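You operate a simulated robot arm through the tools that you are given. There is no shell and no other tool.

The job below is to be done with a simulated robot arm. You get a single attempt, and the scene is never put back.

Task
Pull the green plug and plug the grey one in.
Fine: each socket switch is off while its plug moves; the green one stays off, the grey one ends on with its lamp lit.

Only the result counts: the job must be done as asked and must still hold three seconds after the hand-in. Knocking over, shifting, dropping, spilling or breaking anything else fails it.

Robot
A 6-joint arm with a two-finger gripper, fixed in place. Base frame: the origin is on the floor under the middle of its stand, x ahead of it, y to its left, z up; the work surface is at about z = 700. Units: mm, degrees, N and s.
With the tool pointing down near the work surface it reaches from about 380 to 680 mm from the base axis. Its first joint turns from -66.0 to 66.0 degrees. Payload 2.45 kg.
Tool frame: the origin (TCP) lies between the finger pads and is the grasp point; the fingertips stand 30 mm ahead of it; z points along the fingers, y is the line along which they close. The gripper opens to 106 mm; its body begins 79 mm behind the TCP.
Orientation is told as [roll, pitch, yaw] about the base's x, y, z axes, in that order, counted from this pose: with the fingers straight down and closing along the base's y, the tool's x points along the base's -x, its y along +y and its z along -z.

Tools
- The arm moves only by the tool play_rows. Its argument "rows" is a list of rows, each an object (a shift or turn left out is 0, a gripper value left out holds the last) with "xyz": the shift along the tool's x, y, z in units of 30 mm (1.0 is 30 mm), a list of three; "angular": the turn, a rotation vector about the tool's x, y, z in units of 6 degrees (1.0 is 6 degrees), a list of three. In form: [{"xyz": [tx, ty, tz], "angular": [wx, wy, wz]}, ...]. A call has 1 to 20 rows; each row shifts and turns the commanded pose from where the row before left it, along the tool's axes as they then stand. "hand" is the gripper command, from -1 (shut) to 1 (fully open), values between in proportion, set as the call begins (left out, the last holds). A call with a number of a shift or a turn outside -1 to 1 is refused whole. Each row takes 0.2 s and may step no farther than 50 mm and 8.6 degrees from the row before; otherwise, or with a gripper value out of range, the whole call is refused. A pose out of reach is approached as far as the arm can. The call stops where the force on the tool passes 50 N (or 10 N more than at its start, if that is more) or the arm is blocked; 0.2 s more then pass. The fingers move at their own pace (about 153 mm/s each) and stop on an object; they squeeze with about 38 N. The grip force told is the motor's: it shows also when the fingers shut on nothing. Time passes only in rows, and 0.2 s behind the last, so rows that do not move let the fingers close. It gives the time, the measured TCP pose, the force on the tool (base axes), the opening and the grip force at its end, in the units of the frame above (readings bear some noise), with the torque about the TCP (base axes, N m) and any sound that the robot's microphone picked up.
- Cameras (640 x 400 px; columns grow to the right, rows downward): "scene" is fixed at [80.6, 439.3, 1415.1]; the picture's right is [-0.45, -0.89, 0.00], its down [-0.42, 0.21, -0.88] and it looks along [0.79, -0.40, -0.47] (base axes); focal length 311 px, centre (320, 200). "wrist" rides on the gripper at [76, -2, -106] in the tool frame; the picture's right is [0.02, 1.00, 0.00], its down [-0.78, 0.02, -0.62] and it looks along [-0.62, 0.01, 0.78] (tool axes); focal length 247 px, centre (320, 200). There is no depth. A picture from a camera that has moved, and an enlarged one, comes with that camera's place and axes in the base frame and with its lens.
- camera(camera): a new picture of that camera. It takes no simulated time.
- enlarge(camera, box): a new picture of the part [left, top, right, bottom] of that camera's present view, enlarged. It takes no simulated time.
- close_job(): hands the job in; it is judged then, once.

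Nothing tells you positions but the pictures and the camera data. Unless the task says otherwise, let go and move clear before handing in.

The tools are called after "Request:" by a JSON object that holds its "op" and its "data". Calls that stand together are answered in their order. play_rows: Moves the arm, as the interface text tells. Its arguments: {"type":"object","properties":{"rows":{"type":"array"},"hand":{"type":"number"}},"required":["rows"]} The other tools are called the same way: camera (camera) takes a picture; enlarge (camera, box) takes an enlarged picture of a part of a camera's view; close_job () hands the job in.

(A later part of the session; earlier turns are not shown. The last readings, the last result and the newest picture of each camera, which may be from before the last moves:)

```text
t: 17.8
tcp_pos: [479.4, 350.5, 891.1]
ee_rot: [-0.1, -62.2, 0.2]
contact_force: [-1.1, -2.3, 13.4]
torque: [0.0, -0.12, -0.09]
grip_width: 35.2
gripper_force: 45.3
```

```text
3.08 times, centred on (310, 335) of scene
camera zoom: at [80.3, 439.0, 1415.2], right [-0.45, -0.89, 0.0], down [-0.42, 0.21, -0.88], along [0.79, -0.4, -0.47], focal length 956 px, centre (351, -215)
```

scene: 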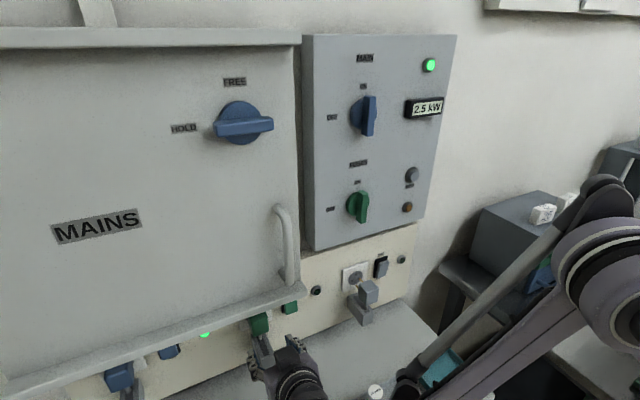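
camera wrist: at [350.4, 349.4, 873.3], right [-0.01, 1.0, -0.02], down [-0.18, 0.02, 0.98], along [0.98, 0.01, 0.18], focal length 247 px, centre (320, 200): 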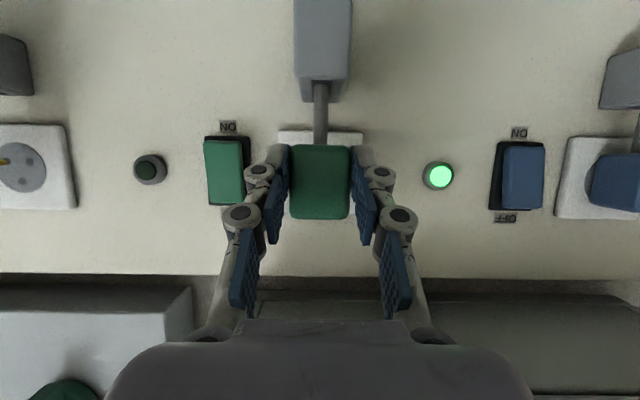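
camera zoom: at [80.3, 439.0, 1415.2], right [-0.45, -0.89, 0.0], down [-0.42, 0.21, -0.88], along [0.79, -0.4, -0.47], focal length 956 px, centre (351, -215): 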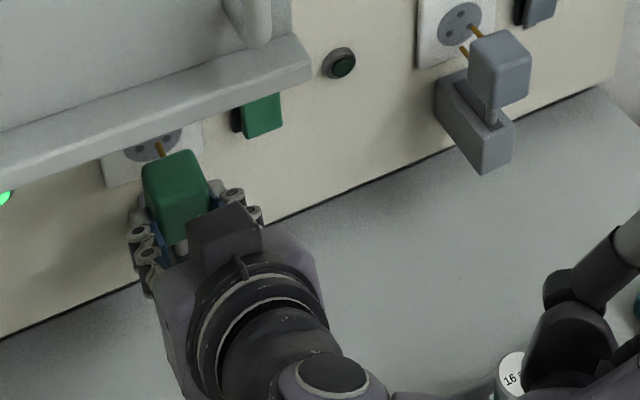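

Request:
{"op": "play_rows", "data": {"rows": [{"xyz": [0.047, 0, -0.088]}, {"xyz": [0.047, 0, -0.088]}]}}

Request:
{"op": "enlarge", "data": {"camera": "wrist", "box": [240, 60, 400, 230]}}

```text
t: 18.4
tcp_pos: [476.5, 350.5, 891.3]
ee_rot: [-0.2, -62.3, 0.0]
contact_force: [42.3, 4.9, 1.9]
torque: [0.07, -0.6, 0.13]
grip_width: 35.5
gripper_force: 45.2
```

```text
2.35 times, centred on (320, 145) of wrist
camera zoom: at [348.3, 349.5, 872.8], right [-0.01, 1.0, -0.02], down [-0.19, 0.02, 0.98], along [0.98, 0.01, 0.19], focal length 581 px, centre (320, 329)
```

zoom: 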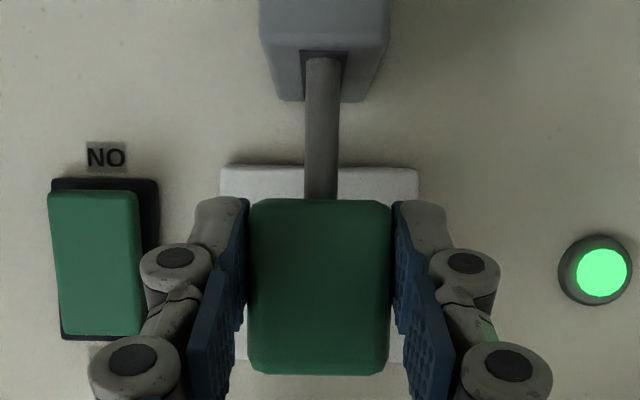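

The force jumped to 42 N, so the plug is at its end stop, fully out (about 38 mm of travel). I'll relieve the pull, open gently and back away.

Request:
{"op": "play_rows", "data": {"rows": [{"xyz": [-0.047, 0, 0.088]}, {}]}}

Request:
{"op": "play_rows", "data": {"rows": [{}, {}, {}], "hand": 0.1}}

Request:
{"op": "camera", "data": {"camera": "wrist"}}

```text
t: 19.0
tcp_pos: [476.6, 349.2, 891.1]
ee_rot: [-0.3, -62.1, 0.2]
contact_force: [31.4, 3.2, 0.8]
torque: [0.17, -0.95, 0.05]
grip_width: 34.9
gripper_force: 44.8
```

```text
t: 19.8
tcp_pos: [475.8, 351.1, 890.7]
ee_rot: [-0.1, -62.1, 0.0]
contact_force: [-0.6, -0.5, 0.5]
torque: [0.0, -0.01, -0.01]
grip_width: 58.2
gripper_force: 0.0
```

```text
taken
camera wrist: at [347.0, 349.8, 873.1], right [-0.01, 1.0, -0.02], down [-0.18, 0.02, 0.98], along [0.98, 0.01, 0.18], focal length 247 px, centre (320, 200)
```

wrist: 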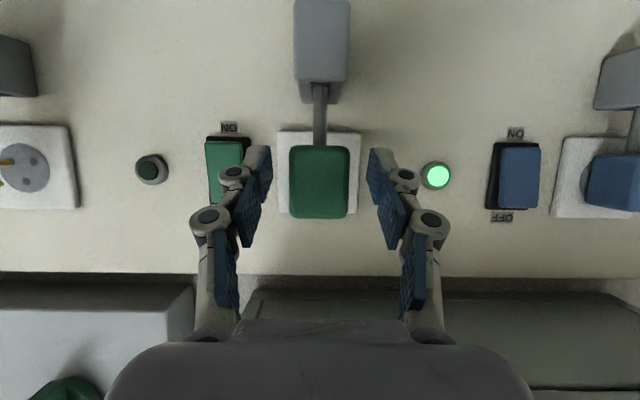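

Request:
{"op": "play_rows", "data": {"rows": [{"xyz": [0.2345, 0, -0.4415]}, {"xyz": [0.2345, 0, -0.4415]}, {"xyz": [0.2345, 0, -0.4415]}]}}

Request:
{"op": "camera", "data": {"camera": "wrist"}}

Request:
{"op": "camera", "data": {"camera": "scene"}}

```text
t: 20.6
tcp_pos: [430.5, 350.3, 891.8]
ee_rot: [-0.1, -62.1, 0.1]
contact_force: [0.7, 0.1, -0.2]
torque: [0.0, -0.01, -0.01]
grip_width: 58.2
gripper_force: 0.1
```

```text
taken
camera wrist: at [301.9, 349.3, 874.1], right [-0.01, 1.0, -0.02], down [-0.18, 0.02, 0.98], along [0.98, 0.01, 0.18], focal length 247 px, centre (320, 200)
```

wrist: 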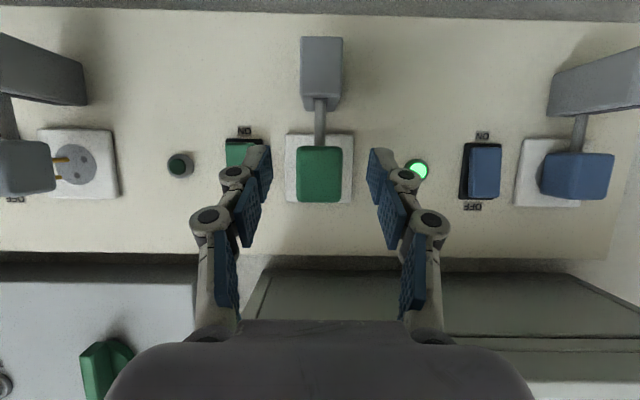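

```text
taken
```

scene: 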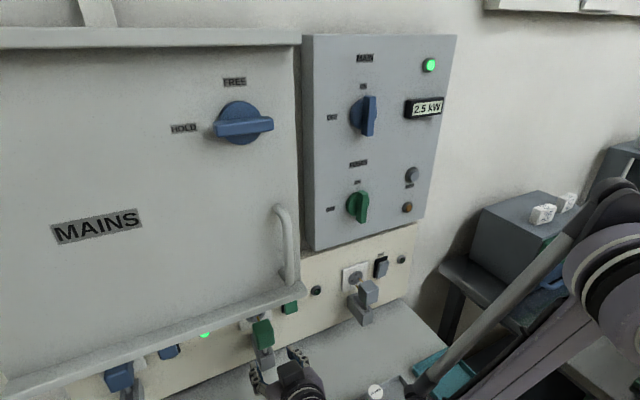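

The green plug is out and the green switch is off. Now I close the fingers, tilt to −50° and move across toward the grey switch, staying clear of the plugs.

Request:
{"op": "play_rows", "data": {"rows": [{"angular": [0, 1, 0]}, {"angular": [0, 1, 0]}, {"xyz": [-0.03, -0.889, 0.044]}, {"xyz": [-0.03, -0.889, 0.044]}, {"xyz": [-0.03, -0.889, 0.044]}, {"xyz": [-0.03, -0.889, 0.044]}, {"xyz": [-0.03, -0.889, 0.044]}, {"xyz": [-0.03, -0.889, 0.044]}], "hand": -1}}

```text
t: 22.4
tcp_pos: [440.4, 189.1, 889.5]
ee_rot: [-0.2, -50.2, 0.2]
contact_force: [-0.1, -0.6, 0.1]
torque: [0.01, 0.02, 0.03]
grip_width: 0.0
gripper_force: 28.3
```

Request:
{"op": "play_rows", "data": {"rows": [{"xyz": [-0.781, 0, -0.366]}, {"xyz": [-0.781, 0, -0.366]}, {"xyz": [-0.781, 0, -0.366]}, {"xyz": [0, -0.894, 0]}, {"xyz": [0, -0.894, 0]}, {"xyz": [0, -0.894, 0]}, {"xyz": [0, -0.894, 0]}, {"xyz": [0, -0.894, 0]}, {"xyz": [0, -0.894, 0]}]}}

Request:
{"op": "camera", "data": {"camera": "wrist"}}

Request:
{"op": "camera", "data": {"camera": "scene"}}

```text
t: 24.4
tcp_pos: [461.5, 29.7, 965.9]
ee_rot: [-0.1, -50.1, 0.1]
contact_force: [0.7, 0.6, 0.9]
torque: [0.02, -0.01, -0.01]
grip_width: 0.0
gripper_force: 28.3
```

```text
taken
camera wrist: at [332.3, 28.6, 975.2], right [-0.01, 1.0, -0.02], down [0.03, 0.02, 1.0], along [1.0, 0.01, -0.03], focal length 247 px, centre (320, 200)
```

wrist: 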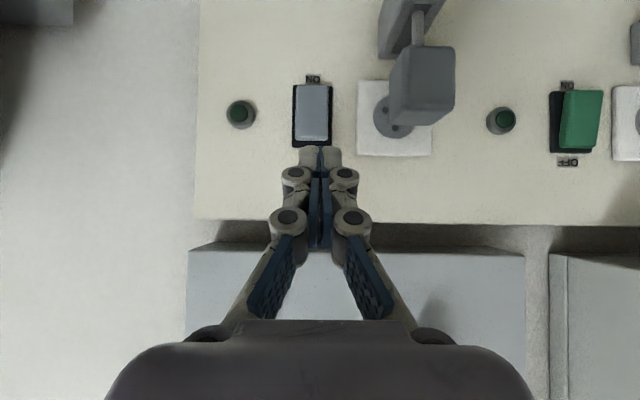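

```text
taken
```

scene: 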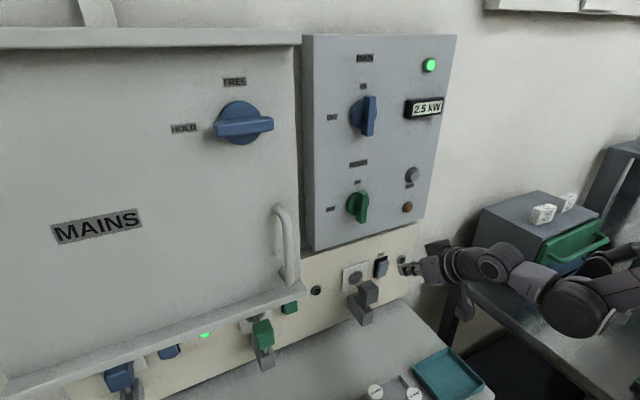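

Request:
{"op": "enlarge", "data": {"camera": "wrist", "box": [220, 60, 450, 180]}}

Request:
{"op": "enlarge", "data": {"camera": "wrist", "box": [470, 50, 640, 190]}}

Request:
{"op": "enlarge", "data": {"camera": "scene", "box": [340, 220, 440, 320]}}

```text
2.78 times, centred on (335, 120) of wrist
camera zoom: at [332.3, 28.6, 975.2], right [-0.01, 1.0, -0.02], down [0.03, 0.02, 1.0], along [1.0, 0.01, -0.03], focal length 687 px, centre (278, 423)
```

zoom: 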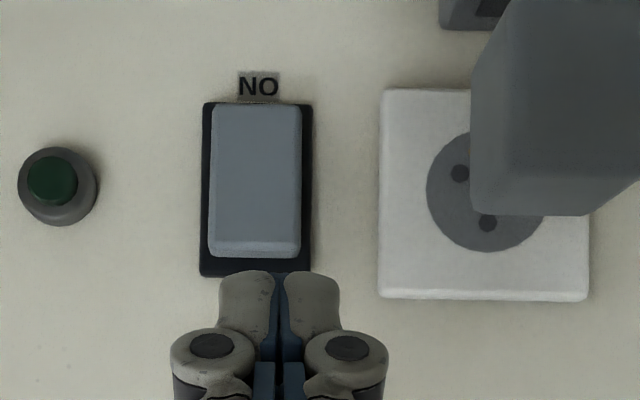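

```text
2.86 times, centred on (555, 120) of wrist
camera zoom: at [332.3, 28.6, 975.2], right [-0.01, 1.0, -0.02], down [0.03, 0.02, 1.0], along [1.0, 0.01, -0.03], focal length 706 px, centre (-351, 429)
```

zoom: 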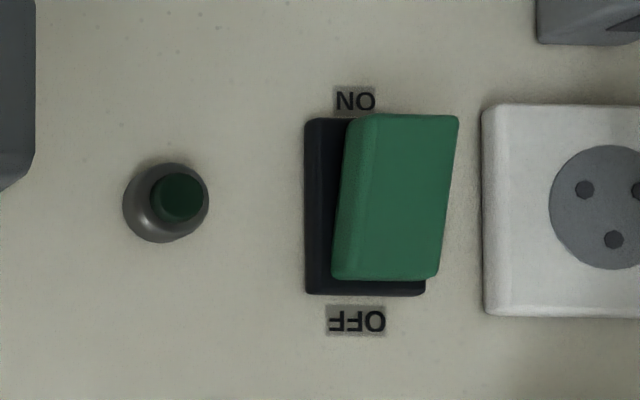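

```text
4.00 times, centred on (390, 270) of scene
camera zoom: at [80.6, 439.3, 1415.1], right [-0.45, -0.89, 0.0], down [-0.42, 0.21, -0.88], along [0.79, -0.4, -0.47], focal length 1243 px, centre (40, -80)
```

zoom: 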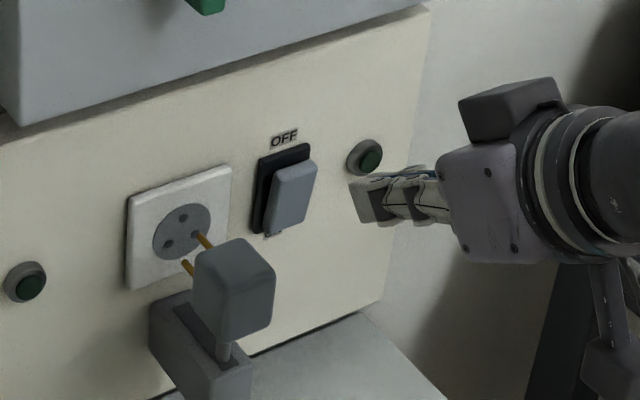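

With the green rocker now tilted the opposite way, it's confirmed that the grey switch is still ON. I'll drop in front of its upper (OFF) end, shift about 6 mm right, and press it off.

Request:
{"op": "play_rows", "data": {"rows": [{"xyz": [0.206, -0.07, 0.55]}, {"xyz": [0.206, -0.07, 0.55]}, {"xyz": [0.206, -0.07, 0.55]}]}}

Request:
{"op": "enlarge", "data": {"camera": "wrist", "box": [220, 60, 450, 200]}}

Request:
{"op": "enlarge", "data": {"camera": "scene", "box": [340, 220, 440, 320]}}

```text
t: 25.2
tcp_pos: [486.5, 22.9, 918.5]
ee_rot: [-0.1, -50.1, 0.1]
contact_force: [0.6, 0.8, 0.7]
torque: [0.0, -0.03, 0.02]
grip_width: 0.0
gripper_force: 29.0
```

```text
2.78 times, centred on (335, 130) of wrist
camera zoom: at [357.0, 22.3, 928.4], right [-0.01, 1.0, -0.02], down [0.03, 0.02, 1.0], along [1.0, 0.01, -0.03], focal length 687 px, centre (278, 395)
```

zoom: 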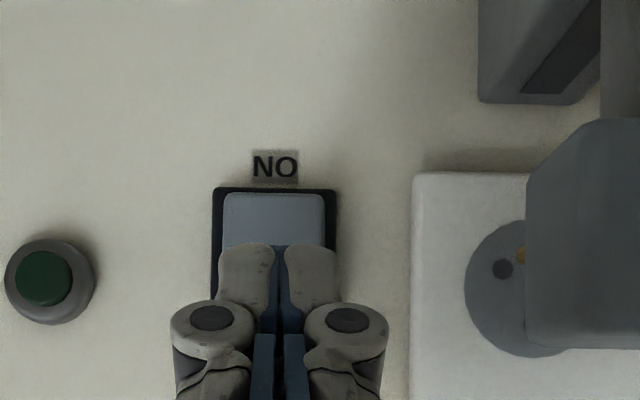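

```text
4.00 times, centred on (390, 270) of scene
camera zoom: at [80.6, 439.3, 1415.1], right [-0.45, -0.89, 0.0], down [-0.42, 0.21, -0.88], along [0.79, -0.4, -0.47], focal length 1243 px, centre (40, -80)
```

zoom: 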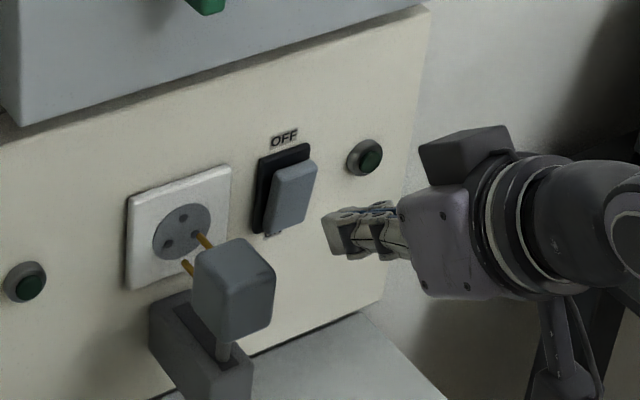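

Request:
{"op": "play_rows", "data": {"rows": [{"xyz": [-0.15, 0, 0.179]}, {"xyz": [-0.15, 0, 0.179]}, {"xyz": [-0.15, 0, 0.179]}, {"xyz": [-0.107, 0, 0.128]}]}}

Request:
{"op": "enlarge", "data": {"camera": "wrist", "box": [220, 60, 450, 200]}}

Request:
{"op": "enlarge", "data": {"camera": "scene", "box": [340, 220, 440, 320]}}

```text
t: 26.2
tcp_pos: [512.3, 23.8, 919.3]
ee_rot: [-0.1, -50.1, -0.1]
contact_force: [-0.1, 0.0, 0.7]
torque: [0.0, 0.04, -0.04]
grip_width: 0.0
gripper_force: 28.5
```

```text
2.78 times, centred on (335, 130) of wrist
camera zoom: at [382.8, 23.7, 928.2], right [-0.01, 1.0, -0.02], down [0.03, 0.02, 1.0], along [1.0, 0.01, -0.03], focal length 687 px, centre (278, 395)
```

zoom: 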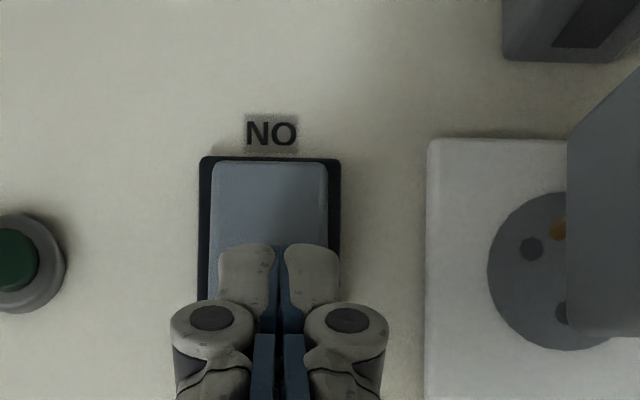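

```text
4.00 times, centred on (390, 270) of scene
camera zoom: at [80.6, 439.3, 1415.1], right [-0.45, -0.89, 0.0], down [-0.42, 0.21, -0.88], along [0.79, -0.4, -0.47], focal length 1243 px, centre (40, -80)
```

zoom: 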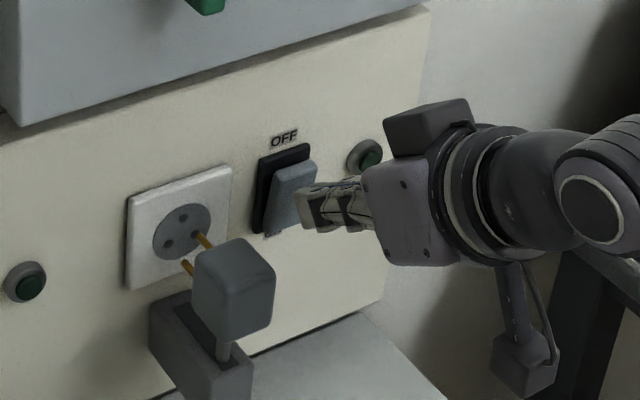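

Request:
{"op": "play_rows", "data": {"rows": [{"xyz": [-0.141, 0, 0.013]}, {"xyz": [-0.043, 0, 0.051]}]}}

Request:
{"op": "enlarge", "data": {"camera": "scene", "box": [360, 240, 410, 290]}}

```text
t: 26.8
tcp_pos: [516.6, 23.9, 921.0]
ee_rot: [-0.1, -50.1, 0.0]
contact_force: [0.8, 0.0, 0.1]
torque: [-0.01, 0.0, 0.0]
grip_width: 0.0
gripper_force: 28.6
```

```text
8.00 times, centred on (385, 265) of scene
camera zoom: at [80.6, 439.3, 1415.1], right [-0.45, -0.89, 0.0], down [-0.42, 0.21, -0.88], along [0.79, -0.4, -0.47], focal length 2486 px, centre (-200, -320)
```

zoom: 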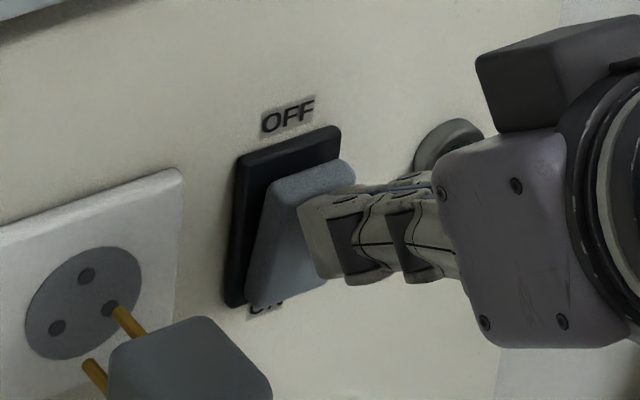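

Close to contact and aimed at the upper half. I'll continue in 2 mm steps.

Request:
{"op": "play_rows", "data": {"rows": [{"xyz": [-0.043, 0, 0.051]}, {"xyz": [-0.043, 0, 0.051]}]}}

Request:
{"op": "enlarge", "data": {"camera": "scene", "box": [360, 240, 410, 290]}}

```text
t: 27.4
tcp_pos: [521.9, 23.6, 922.0]
ee_rot: [0.0, -50.1, 0.0]
contact_force: [-0.1, 0.2, -0.1]
torque: [0.0, 0.0, 0.06]
grip_width: 5.9
gripper_force: 28.5
```

```text
8.00 times, centred on (385, 265) of scene
camera zoom: at [80.5, 439.3, 1415.1], right [-0.45, -0.89, 0.0], down [-0.42, 0.21, -0.88], along [0.79, -0.4, -0.47], focal length 2486 px, centre (-200, -320)
```

zoom: 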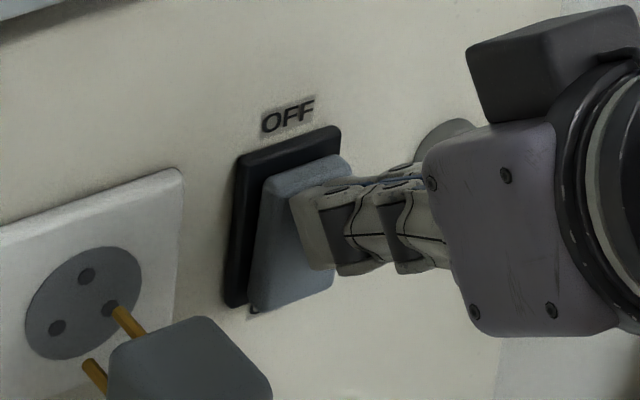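

Request:
{"op": "play_rows", "data": {"rows": [{"xyz": [-0.043, 0, 0.051]}, {}]}}

Request:
{"op": "enlarge", "data": {"camera": "scene", "box": [360, 240, 410, 290]}}

Request:
{"op": "enlarge", "data": {"camera": "wrist", "box": [220, 60, 450, 200]}}

```text
t: 28.0
tcp_pos: [523.7, 23.2, 922.9]
ee_rot: [-0.2, -50.0, 0.1]
contact_force: [0.1, 0.1, -0.2]
torque: [0.02, 0.0, -0.01]
grip_width: 0.0
gripper_force: 28.9
```

```text
8.00 times, centred on (385, 265) of scene
camera zoom: at [80.6, 439.3, 1415.1], right [-0.45, -0.89, 0.0], down [-0.42, 0.21, -0.88], along [0.79, -0.4, -0.47], focal length 2486 px, centre (-200, -320)
```

zoom: 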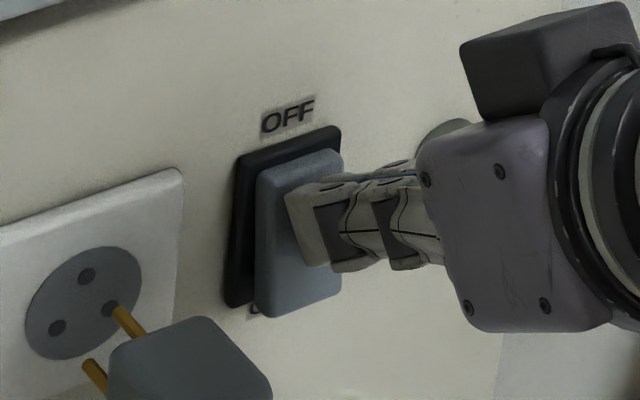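

```text
2.78 times, centred on (335, 130) of wrist
camera zoom: at [394.2, 23.2, 931.8], right [-0.01, 1.0, -0.02], down [0.03, 0.02, 1.0], along [1.0, 0.01, -0.03], focal length 687 px, centre (278, 395)
```

zoom: 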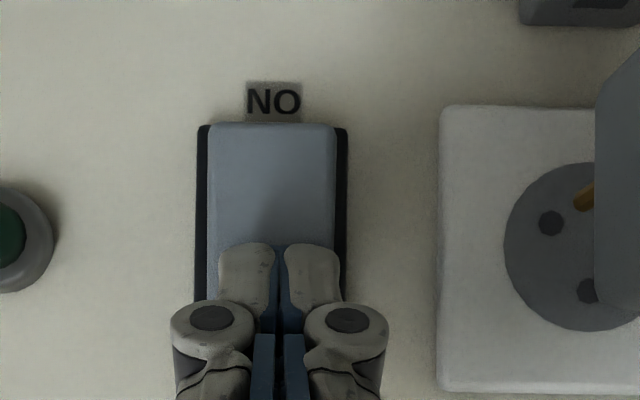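

The grey rocker snapped over to OFF, with its lower end now standing out. I'll back away and verify.

Request:
{"op": "play_rows", "data": {"rows": [{"xyz": [0.3215, 0, -0.383]}, {"xyz": [0.3215, 0, -0.383]}, {"xyz": [0.3215, 0, -0.383]}, {"xyz": [0.3215, 0, -0.383]}]}}

Request:
{"op": "enlarge", "data": {"camera": "scene", "box": [340, 220, 440, 320]}}

Request:
{"op": "camera", "data": {"camera": "wrist"}}

```text
t: 29.0
tcp_pos: [462.7, 22.8, 922.4]
ee_rot: [-0.1, -50.1, 0.1]
contact_force: [-0.1, -0.1, 0.8]
torque: [0.03, -0.01, 0.02]
grip_width: 0.0
gripper_force: 28.6
```

```text
4.00 times, centred on (390, 270) of scene
camera zoom: at [80.6, 439.3, 1415.1], right [-0.45, -0.89, 0.0], down [-0.42, 0.21, -0.88], along [0.79, -0.4, -0.47], focal length 1243 px, centre (40, -80)
```

zoom: 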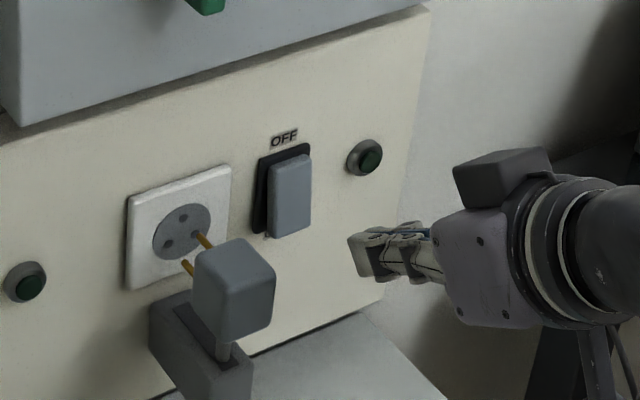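

```text
taken
camera wrist: at [333.5, 22.2, 931.6], right [-0.01, 1.0, -0.02], down [0.03, 0.02, 1.0], along [1.0, 0.01, -0.03], focal length 247 px, centre (320, 200)
```

wrist: 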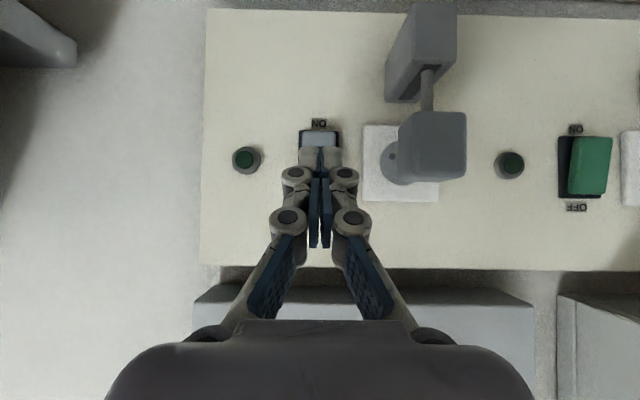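

The grey switch is off. Next I go over to the grey plug (y ≈ 102), position the closed fingertips in front of its face, and check before pushing it in.

Request:
{"op": "play_rows", "data": {"rows": [{"xyz": [-0.122, 0, -0.58]}, {"xyz": [-0.122, 0, -0.58]}, {"xyz": [0, 0.88, 0]}, {"xyz": [0, 0.88, 0]}, {"xyz": [0, 0.88, 0]}]}}

Request:
{"op": "camera", "data": {"camera": "wrist"}}

Request:
{"op": "enlarge", "data": {"camera": "scene", "box": [320, 230, 440, 350]}}

```text
t: 30.2
tcp_pos: [442.4, 103.1, 951.4]
ee_rot: [0.0, -50.1, -0.1]
contact_force: [-0.8, 0.7, 0.1]
torque: [0.0, -0.02, 0.0]
grip_width: 0.0
gripper_force: 28.5
```

```text
taken
camera wrist: at [312.3, 102.7, 960.7], right [-0.01, 1.0, -0.02], down [0.03, 0.02, 1.0], along [1.0, 0.01, -0.03], focal length 247 px, centre (320, 200)
```

wrist: 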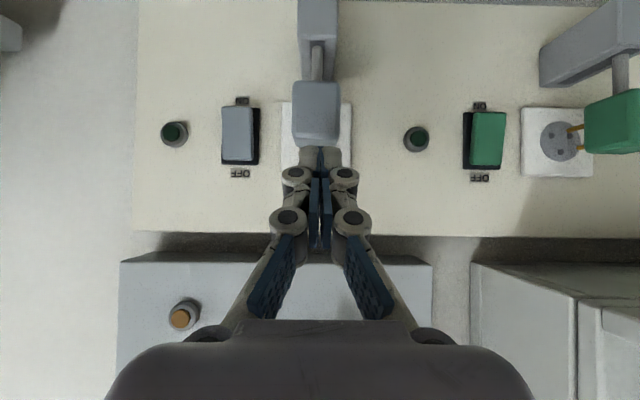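

```text
3.33 times, centred on (380, 290) of scene
camera zoom: at [80.6, 439.3, 1415.1], right [-0.45, -0.89, 0.0], down [-0.42, 0.21, -0.88], along [0.79, -0.4, -0.47], focal length 1036 px, centre (120, -100)
```

zoom: 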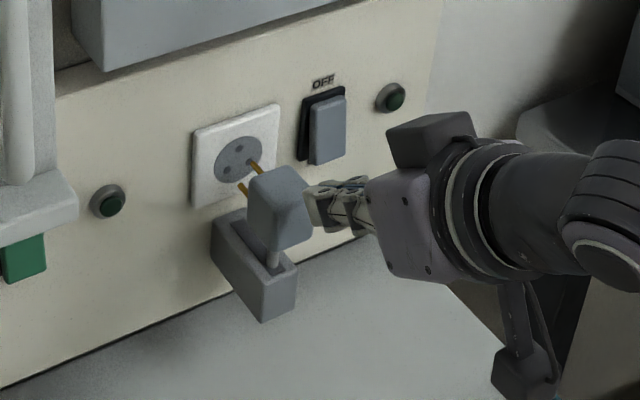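

Request:
{"op": "play_rows", "data": {"rows": [{"xyz": [0.425, -0.035, 0.357]}, {"xyz": [0.425, -0.035, 0.357]}, {"xyz": [0.425, 0, 0.357]}]}}

Request:
{"op": "camera", "data": {"camera": "wrist"}}

Request:
{"op": "enlarge", "data": {"camera": "scene", "box": [320, 230, 440, 350]}}

```text
t: 31.0
tcp_pos: [441.2, 100.5, 901.9]
ee_rot: [-0.1, -50.1, 0.0]
contact_force: [-0.7, -0.6, -0.1]
torque: [0.02, 0.0, 0.02]
grip_width: 0.1
gripper_force: 28.5
```

```text
taken
camera wrist: at [312.2, 100.1, 911.6], right [-0.01, 1.0, -0.02], down [0.03, 0.02, 1.0], along [1.0, 0.01, -0.03], focal length 247 px, centre (320, 200)
```

wrist: 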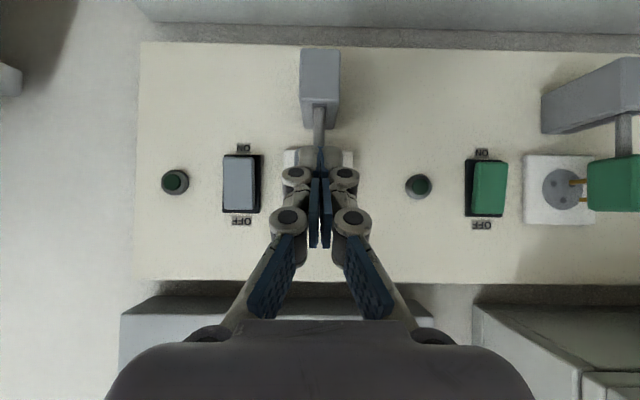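

```text
3.33 times, centred on (380, 290) of scene
camera zoom: at [80.6, 439.3, 1415.1], right [-0.45, -0.89, 0.0], down [-0.42, 0.21, -0.88], along [0.79, -0.4, -0.47], focal length 1036 px, centre (120, -100)
```

zoom: 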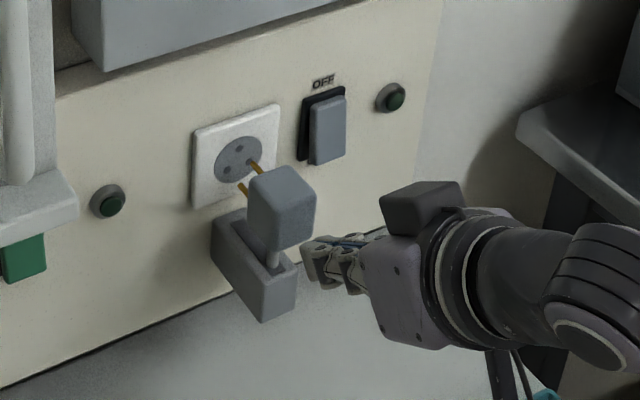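

Request:
{"op": "play_rows", "data": {"rows": [{"xyz": [-0.141, 0, 0.013]}, {"xyz": [-0.064, 0, 0.077]}]}}

Request:
{"op": "enlarge", "data": {"camera": "scene", "box": [345, 255, 405, 315]}}

Request:
{"op": "enlarge", "data": {"camera": "wrist", "box": [260, 100, 380, 220]}}

```text
t: 31.6
tcp_pos: [447.5, 100.4, 904.1]
ee_rot: [0.0, -50.2, -0.1]
contact_force: [0.1, 0.3, -0.5]
torque: [0.01, 0.01, 0.01]
grip_width: 0.1
gripper_force: 28.6
```

```text
6.67 times, centred on (375, 285) of scene
camera zoom: at [80.6, 439.3, 1415.1], right [-0.45, -0.89, 0.0], down [-0.42, 0.21, -0.88], along [0.79, -0.4, -0.47], focal length 2072 px, centre (-47, -367)
```

zoom: 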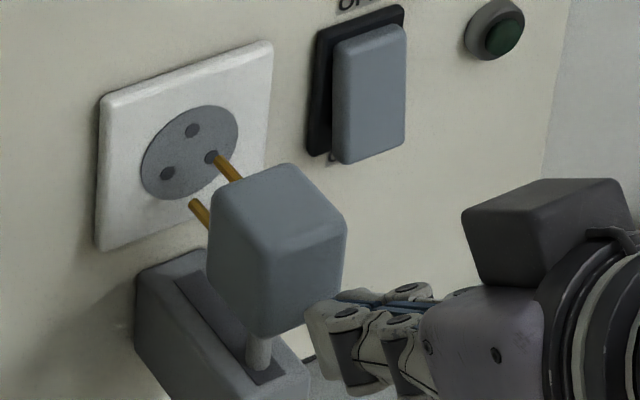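

```text
3.33 times, centred on (320, 160) of wrist
camera zoom: at [317.3, 99.7, 913.5], right [-0.01, 1.0, -0.02], down [0.03, 0.02, 1.0], along [1.0, 0.01, -0.03], focal length 823 px, centre (320, 333)
```

zoom: 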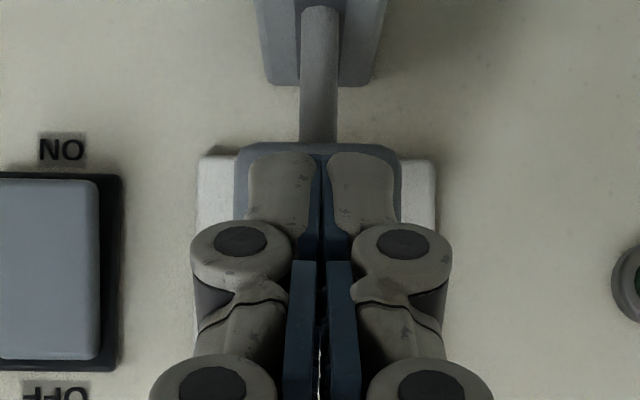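

Request:
{"op": "play_rows", "data": {"rows": [{"xyz": [-0.128, 0.03, -0.107]}, {"xyz": [-0.0643, 0, 0.0766]}, {"xyz": [-0.0643, 0, 0.0766]}, {"xyz": [-0.0643, 0, 0.0766]}, {"xyz": [-0.0643, 0, 0.0766]}]}}

Request:
{"op": "enlarge", "data": {"camera": "scene", "box": [345, 255, 405, 315]}}

Request:
{"op": "enlarge", "data": {"camera": "wrist", "box": [260, 100, 380, 220]}}

```text
t: 32.8
tcp_pos: [458.5, 101.9, 909.0]
ee_rot: [0.0, -50.2, 0.1]
contact_force: [-1.3, -0.5, 0.1]
torque: [-0.02, -0.03, -0.01]
grip_width: 5.9
gripper_force: 28.4
```

```text
6.67 times, centred on (375, 285) of scene
camera zoom: at [80.6, 439.3, 1415.1], right [-0.45, -0.89, 0.0], down [-0.42, 0.21, -0.88], along [0.79, -0.4, -0.47], focal length 2072 px, centre (-47, -367)
```

zoom: 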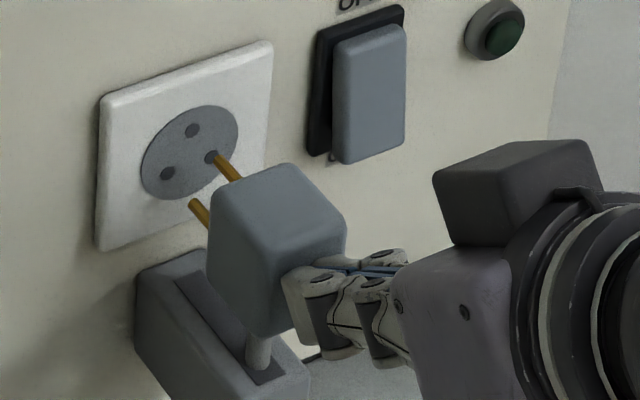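

```text
3.33 times, centred on (320, 160) of wrist
camera zoom: at [329.2, 101.0, 918.3], right [-0.01, 1.0, -0.02], down [0.03, 0.02, 1.0], along [1.0, 0.01, -0.03], focal length 823 px, centre (320, 333)
```

zoom: 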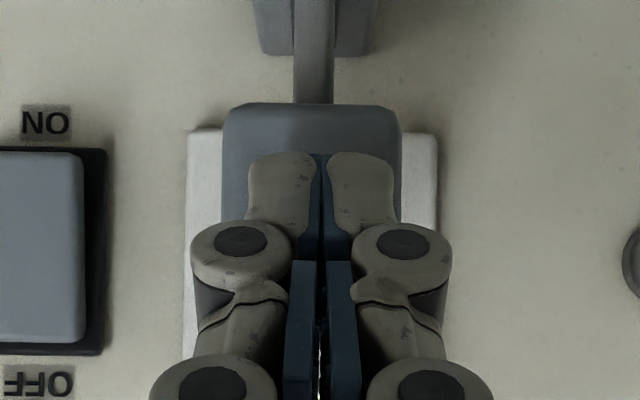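

Request:
{"op": "play_rows", "data": {"rows": [{"xyz": [-0.0643, 0, 0.0766]}, {"xyz": [-0.0643, 0, 0.0766]}, {"xyz": [-0.0643, 0, 0.0766]}, {"xyz": [-0.0643, 0, 0.0766]}]}}

Request:
{"op": "enlarge", "data": {"camera": "scene", "box": [345, 255, 405, 315]}}

```text
t: 33.8
tcp_pos: [471.1, 100.6, 907.1]
ee_rot: [0.0, -50.1, 0.0]
contact_force: [-0.7, 0.3, -0.3]
torque: [-0.01, 0.05, 0.02]
grip_width: 6.1
gripper_force: 28.2
```

```text
6.67 times, centred on (375, 285) of scene
camera zoom: at [80.6, 439.3, 1415.1], right [-0.45, -0.89, 0.0], down [-0.42, 0.21, -0.88], along [0.79, -0.4, -0.47], focal length 2072 px, centre (-47, -367)
```

zoom: 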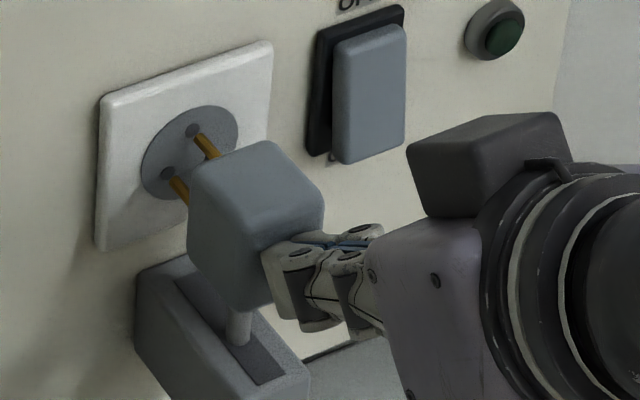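

The plug slides freely and its pins line up with the holes. I'll keep pushing in short steps.

Request:
{"op": "play_rows", "data": {"rows": [{"xyz": [-0.0643, 0, 0.0766]}, {"xyz": [-0.0643, 0, 0.0766]}, {"xyz": [-0.0643, 0, 0.0766]}, {"xyz": [-0.0643, 0, 0.0766]}]}}

Request:
{"op": "enlarge", "data": {"camera": "scene", "box": [345, 255, 405, 315]}}

```text
t: 34.8
tcp_pos: [483.6, 100.0, 908.3]
ee_rot: [-0.1, -50.1, 0.0]
contact_force: [-1.2, -0.6, -0.5]
torque: [-0.01, 0.0, 0.0]
grip_width: 6.1
gripper_force: 28.9
```

```text
6.67 times, centred on (375, 285) of scene
camera zoom: at [80.6, 439.3, 1415.1], right [-0.45, -0.89, 0.0], down [-0.42, 0.21, -0.88], along [0.79, -0.4, -0.47], focal length 2072 px, centre (-47, -367)
```

zoom: 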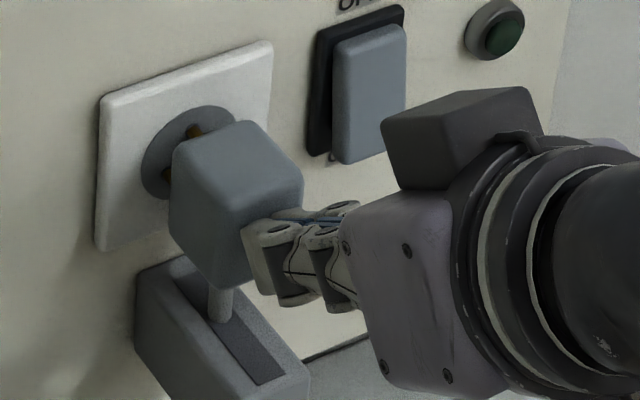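

Request:
{"op": "play_rows", "data": {"rows": [{"xyz": [-0.0643, 0, 0.0766]}, {"xyz": [-0.0643, 0, 0.0766]}, {"xyz": [-0.0643, 0, 0.0766]}]}}

Request:
{"op": "enlarge", "data": {"camera": "scene", "box": [345, 255, 405, 315]}}

```text
t: 35.6
tcp_pos: [493.4, 102.1, 906.8]
ee_rot: [-0.1, -50.2, -0.1]
contact_force: [-0.4, 0.1, -0.1]
torque: [0.03, 0.02, -0.01]
grip_width: 0.0
gripper_force: 28.5
```

```text
6.67 times, centred on (375, 285) of scene
camera zoom: at [80.6, 439.3, 1415.1], right [-0.45, -0.89, 0.0], down [-0.42, 0.21, -0.88], along [0.79, -0.4, -0.47], focal length 2072 px, centre (-47, -367)
```

zoom: 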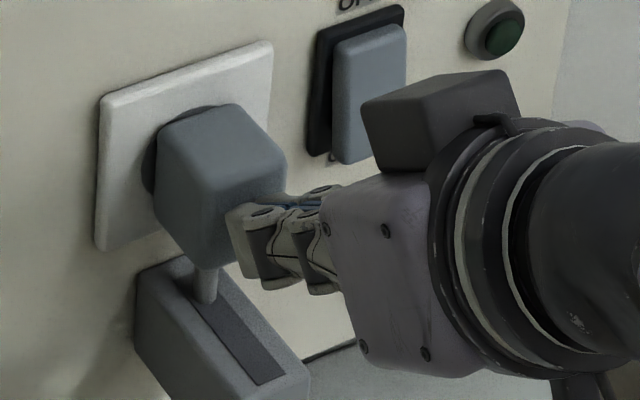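

Request:
{"op": "play_rows", "data": {"rows": [{"xyz": [-0.043, 0, 0.051]}, {"xyz": [-0.043, 0, 0.051]}]}}

Request:
{"op": "enlarge", "data": {"camera": "scene", "box": [345, 255, 405, 315]}}

```text
t: 36.2
tcp_pos: [494.9, 101.5, 907.9]
ee_rot: [0.0, -50.0, 0.0]
contact_force: [-21.6, 2.2, 6.7]
torque: [-0.04, 0.05, 0.08]
grip_width: 6.0
gripper_force: 29.1
```

```text
6.67 times, centred on (375, 285) of scene
camera zoom: at [79.9, 439.3, 1415.1], right [-0.45, -0.89, 0.0], down [-0.42, 0.21, -0.88], along [0.79, -0.4, -0.47], focal length 2072 px, centre (-47, -367)
```

zoom: 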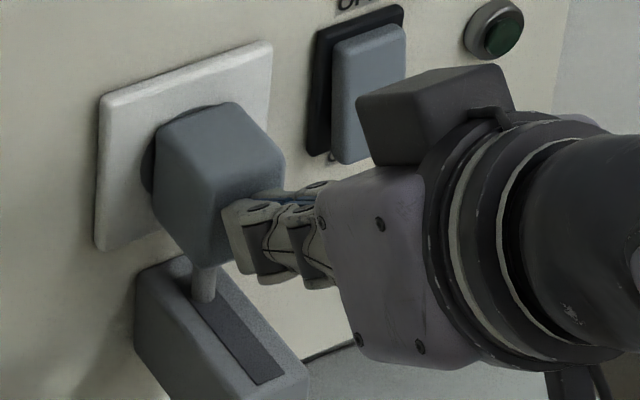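

The force rose to 22 N after about 38 mm of travel, so the grey plug is seated. I'll back off straight and check it.

Request:
{"op": "play_rows", "data": {"rows": [{"xyz": [0.257, 0, -0.306]}, {"xyz": [0.257, 0, -0.306]}, {"xyz": [0.257, 0, -0.306]}, {"xyz": [-0.5, 0, -0.42]}, {"xyz": [-0.5, 0, -0.42]}]}}

Request:
{"op": "enlarge", "data": {"camera": "scene", "box": [230, 220, 440, 370]}}

Request:
{"op": "camera", "data": {"camera": "wrist"}}

```text
t: 37.4
tcp_pos: [459.6, 99.8, 946.6]
ee_rot: [-0.1, -50.1, 0.0]
contact_force: [0.4, 0.2, 0.0]
torque: [-0.03, 0.01, -0.01]
grip_width: 0.0
gripper_force: 28.9
```

```text
2.67 times, centred on (335, 295) of scene
camera zoom: at [80.5, 439.3, 1415.1], right [-0.45, -0.89, 0.0], down [-0.42, 0.21, -0.88], along [0.79, -0.4, -0.47], focal length 829 px, centre (280, -53)
```

zoom: 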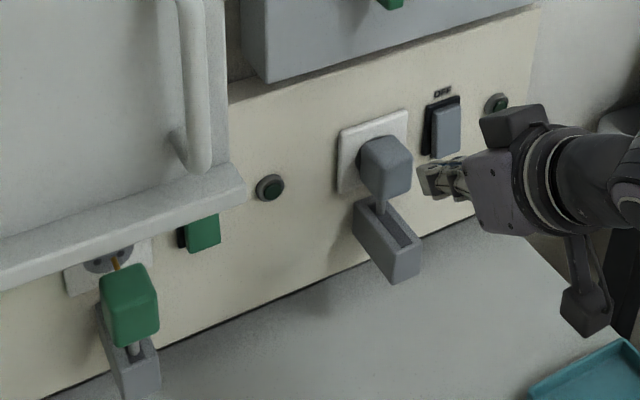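

```text
taken
camera wrist: at [329.7, 99.6, 956.8], right [-0.01, 1.0, -0.02], down [0.03, 0.02, 1.0], along [1.0, 0.01, -0.03], focal length 247 px, centre (320, 200)
```

wrist: 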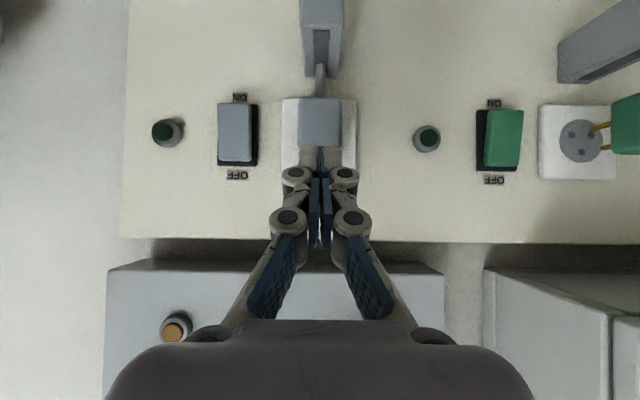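

The grey plug sits flush like the others did, and both switches are off. Now I go to the grey rocker's lower (ON) end.

Request:
{"op": "play_rows", "data": {"rows": [{"xyz": [0, -0.845, 0]}, {"xyz": [0, -0.845, 0]}, {"xyz": [0, -0.845, 0]}, {"xyz": [0.332, 0, 0.641]}, {"xyz": [0.332, 0, 0.641]}, {"xyz": [0.332, 0, 0.641]}]}}

Request:
{"op": "enlarge", "data": {"camera": "scene", "box": [350, 240, 430, 320]}}

Request:
{"op": "enlarge", "data": {"camera": "wrist", "box": [220, 80, 450, 220]}}

```text
t: 38.8
tcp_pos: [485.0, 25.2, 889.7]
ee_rot: [-0.2, -50.0, 0.0]
contact_force: [0.8, -0.5, -0.2]
torque: [-0.01, 0.0, -0.01]
grip_width: 0.0
gripper_force: 28.4
```

```text
5.00 times, centred on (390, 280) of scene
camera zoom: at [80.6, 439.3, 1415.1], right [-0.45, -0.89, 0.0], down [-0.42, 0.21, -0.88], along [0.79, -0.4, -0.47], focal length 1554 px, centre (-30, -200)
```

zoom: 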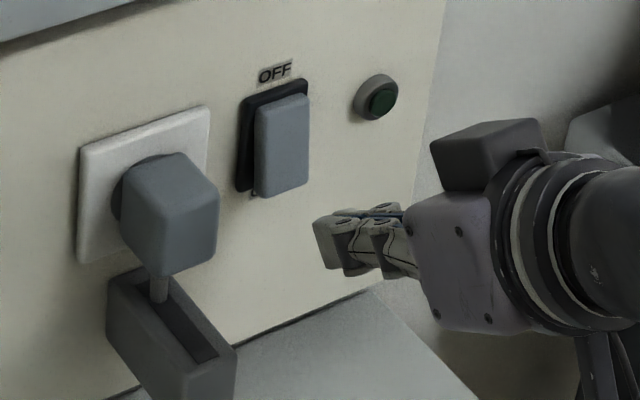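

```text
2.78 times, centred on (335, 150) of wrist
camera zoom: at [356.0, 24.7, 898.8], right [-0.01, 1.0, -0.02], down [0.03, 0.02, 1.0], along [1.0, 0.01, -0.03], focal length 687 px, centre (278, 339)
```

zoom: 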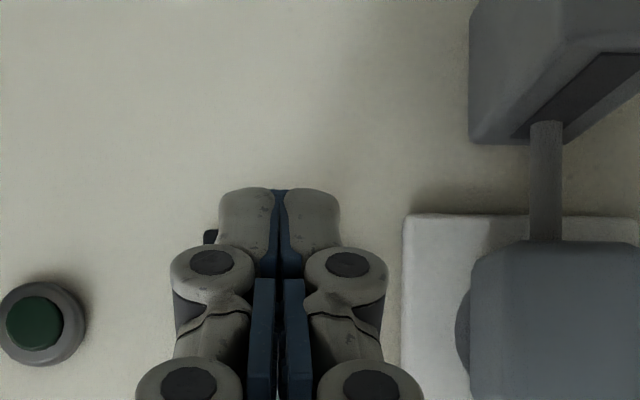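

Request:
{"op": "play_rows", "data": {"rows": [{"xyz": [0.115, -0.03, 0.096]}, {"xyz": [-0.15, 0, 0.179]}, {"xyz": [-0.15, 0, 0.179]}, {"xyz": [-0.15, 0, 0.179]}, {"xyz": [-0.107, 0, 0.128]}]}}

Request:
{"op": "enlarge", "data": {"camera": "scene", "box": [360, 240, 410, 290]}}

```text
t: 40.0
tcp_pos: [515.2, 24.5, 888.3]
ee_rot: [-0.1, -50.1, 0.0]
contact_force: [0.0, 0.6, -0.2]
torque: [0.02, 0.0, -0.02]
grip_width: 0.0
gripper_force: 28.4
out of reach, approached as far as the arm can: row 1
```

```text
8.00 times, centred on (385, 265) of scene
camera zoom: at [80.6, 439.3, 1415.1], right [-0.45, -0.89, 0.0], down [-0.42, 0.21, -0.88], along [0.79, -0.4, -0.47], focal length 2486 px, centre (-200, -320)
```

zoom: 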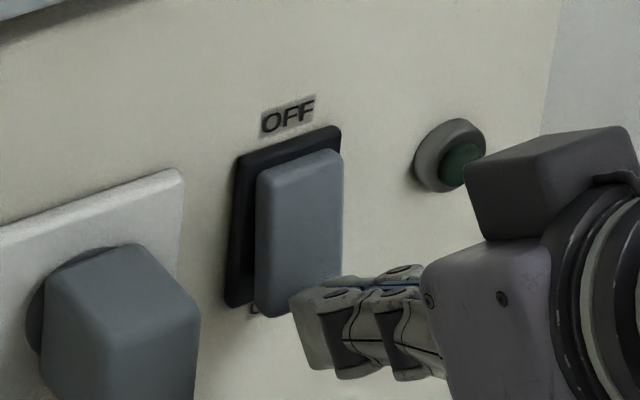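

Request:
{"op": "play_rows", "data": {"rows": [{"xyz": [-0.043, 0, 0.051]}, {"xyz": [-0.043, 0, 0.051]}]}}

Request:
{"op": "enlarge", "data": {"camera": "scene", "box": [360, 240, 410, 290]}}

```text
t: 40.6
tcp_pos: [518.4, 24.9, 888.4]
ee_rot: [0.0, -50.1, 0.0]
contact_force: [-0.4, -1.0, 0.0]
torque: [0.02, -0.03, 0.02]
grip_width: 0.0
gripper_force: 28.1
```

```text
8.00 times, centred on (385, 265) of scene
camera zoom: at [80.6, 439.3, 1415.1], right [-0.45, -0.89, 0.0], down [-0.42, 0.21, -0.88], along [0.79, -0.4, -0.47], focal length 2486 px, centre (-200, -320)
```

zoom: 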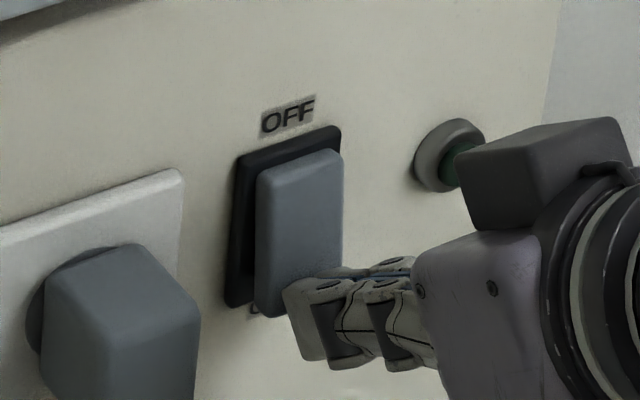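

Request:
{"op": "play_rows", "data": {"rows": [{"xyz": [-0.043, 0, 0.051]}, {"xyz": [-0.043, 0, 0.051]}]}}

Request:
{"op": "enlarge", "data": {"camera": "scene", "box": [360, 240, 410, 290]}}

```text
t: 41.2
tcp_pos: [523.8, 25.3, 888.7]
ee_rot: [0.0, -50.1, 0.0]
contact_force: [0.3, -0.5, 0.6]
torque: [-0.03, -0.01, 0.02]
grip_width: 0.0
gripper_force: 28.6
```

```text
8.00 times, centred on (385, 265) of scene
camera zoom: at [80.6, 439.3, 1415.1], right [-0.45, -0.89, 0.0], down [-0.42, 0.21, -0.88], along [0.79, -0.4, -0.47], focal length 2486 px, centre (-200, -320)
```

zoom: 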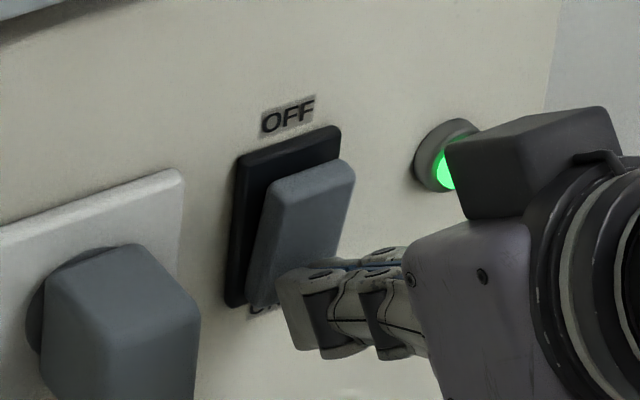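

The grey rocker flipped to ON and its lamp is lit. I'll back straight off, lift clear, and check everything.

Request:
{"op": "play_rows", "data": {"rows": [{"xyz": [0.257, 0, -0.306]}, {"xyz": [0.257, 0, -0.306]}, {"xyz": [0.257, 0, -0.306]}, {"xyz": [-0.4, 0, -0.7]}, {"xyz": [-0.4, 0, -0.7]}, {"xyz": [-0.4, 0, -0.7]}, {"xyz": [-0.4, 0, -0.7]}]}}

Request:
{"op": "camera", "data": {"camera": "scene"}}

Request:
{"op": "camera", "data": {"camera": "wrist"}}

Request:
{"op": "enlarge", "data": {"camera": "scene", "box": [230, 220, 440, 370]}}

Request:
{"op": "enlarge", "data": {"camera": "scene", "box": [300, 30, 460, 240]}}

```text
t: 42.8
tcp_pos: [451.9, 25.8, 979.0]
ee_rot: [-0.2, -50.1, 0.0]
contact_force: [-0.6, 0.2, 0.5]
torque: [-0.02, 0.04, -0.01]
grip_width: 0.0
gripper_force: 28.4
```

```text
taken
```

scene: 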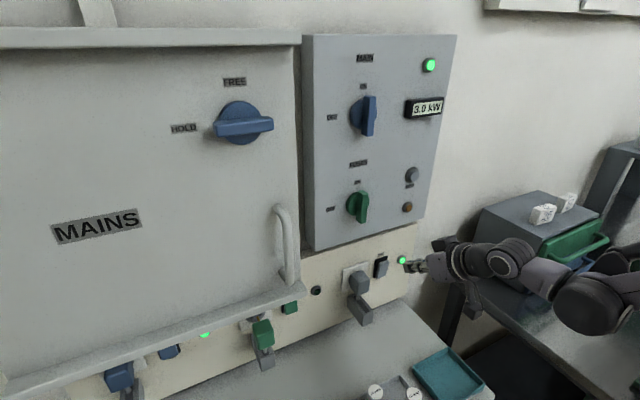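

```text
taken
camera wrist: at [322.7, 24.6, 988.6], right [-0.01, 1.0, -0.02], down [0.03, 0.02, 1.0], along [1.0, 0.01, -0.03], focal length 247 px, centre (320, 200)
```

wrist: 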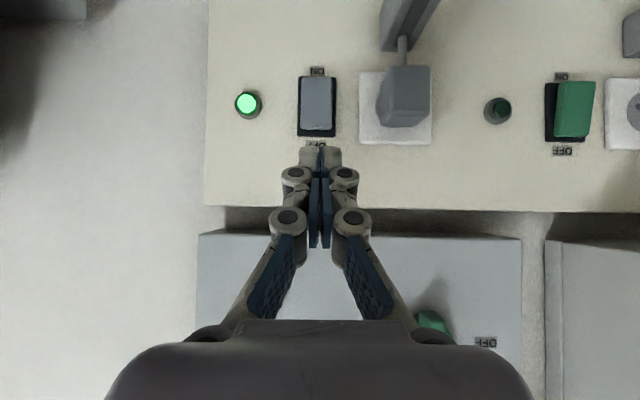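

```text
2.67 times, centred on (335, 295) of scene
camera zoom: at [80.6, 439.3, 1415.1], right [-0.45, -0.89, 0.0], down [-0.42, 0.21, -0.88], along [0.79, -0.4, -0.47], focal length 829 px, centre (280, -53)
```

zoom: 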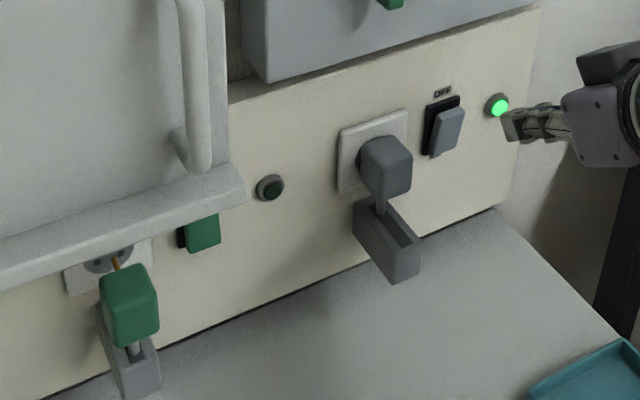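

```text
1.90 times, centred on (380, 135) of scene
camera zoom: at [80.6, 439.3, 1415.1], right [-0.45, -0.89, 0.0], down [-0.42, 0.21, -0.88], along [0.79, -0.4, -0.47], focal length 592 px, centre (206, 324)
```

zoom: 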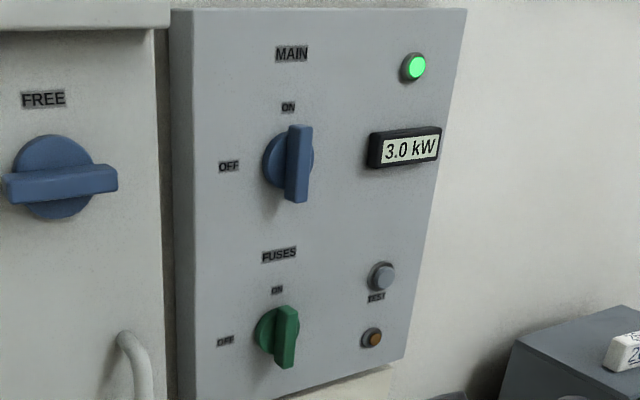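

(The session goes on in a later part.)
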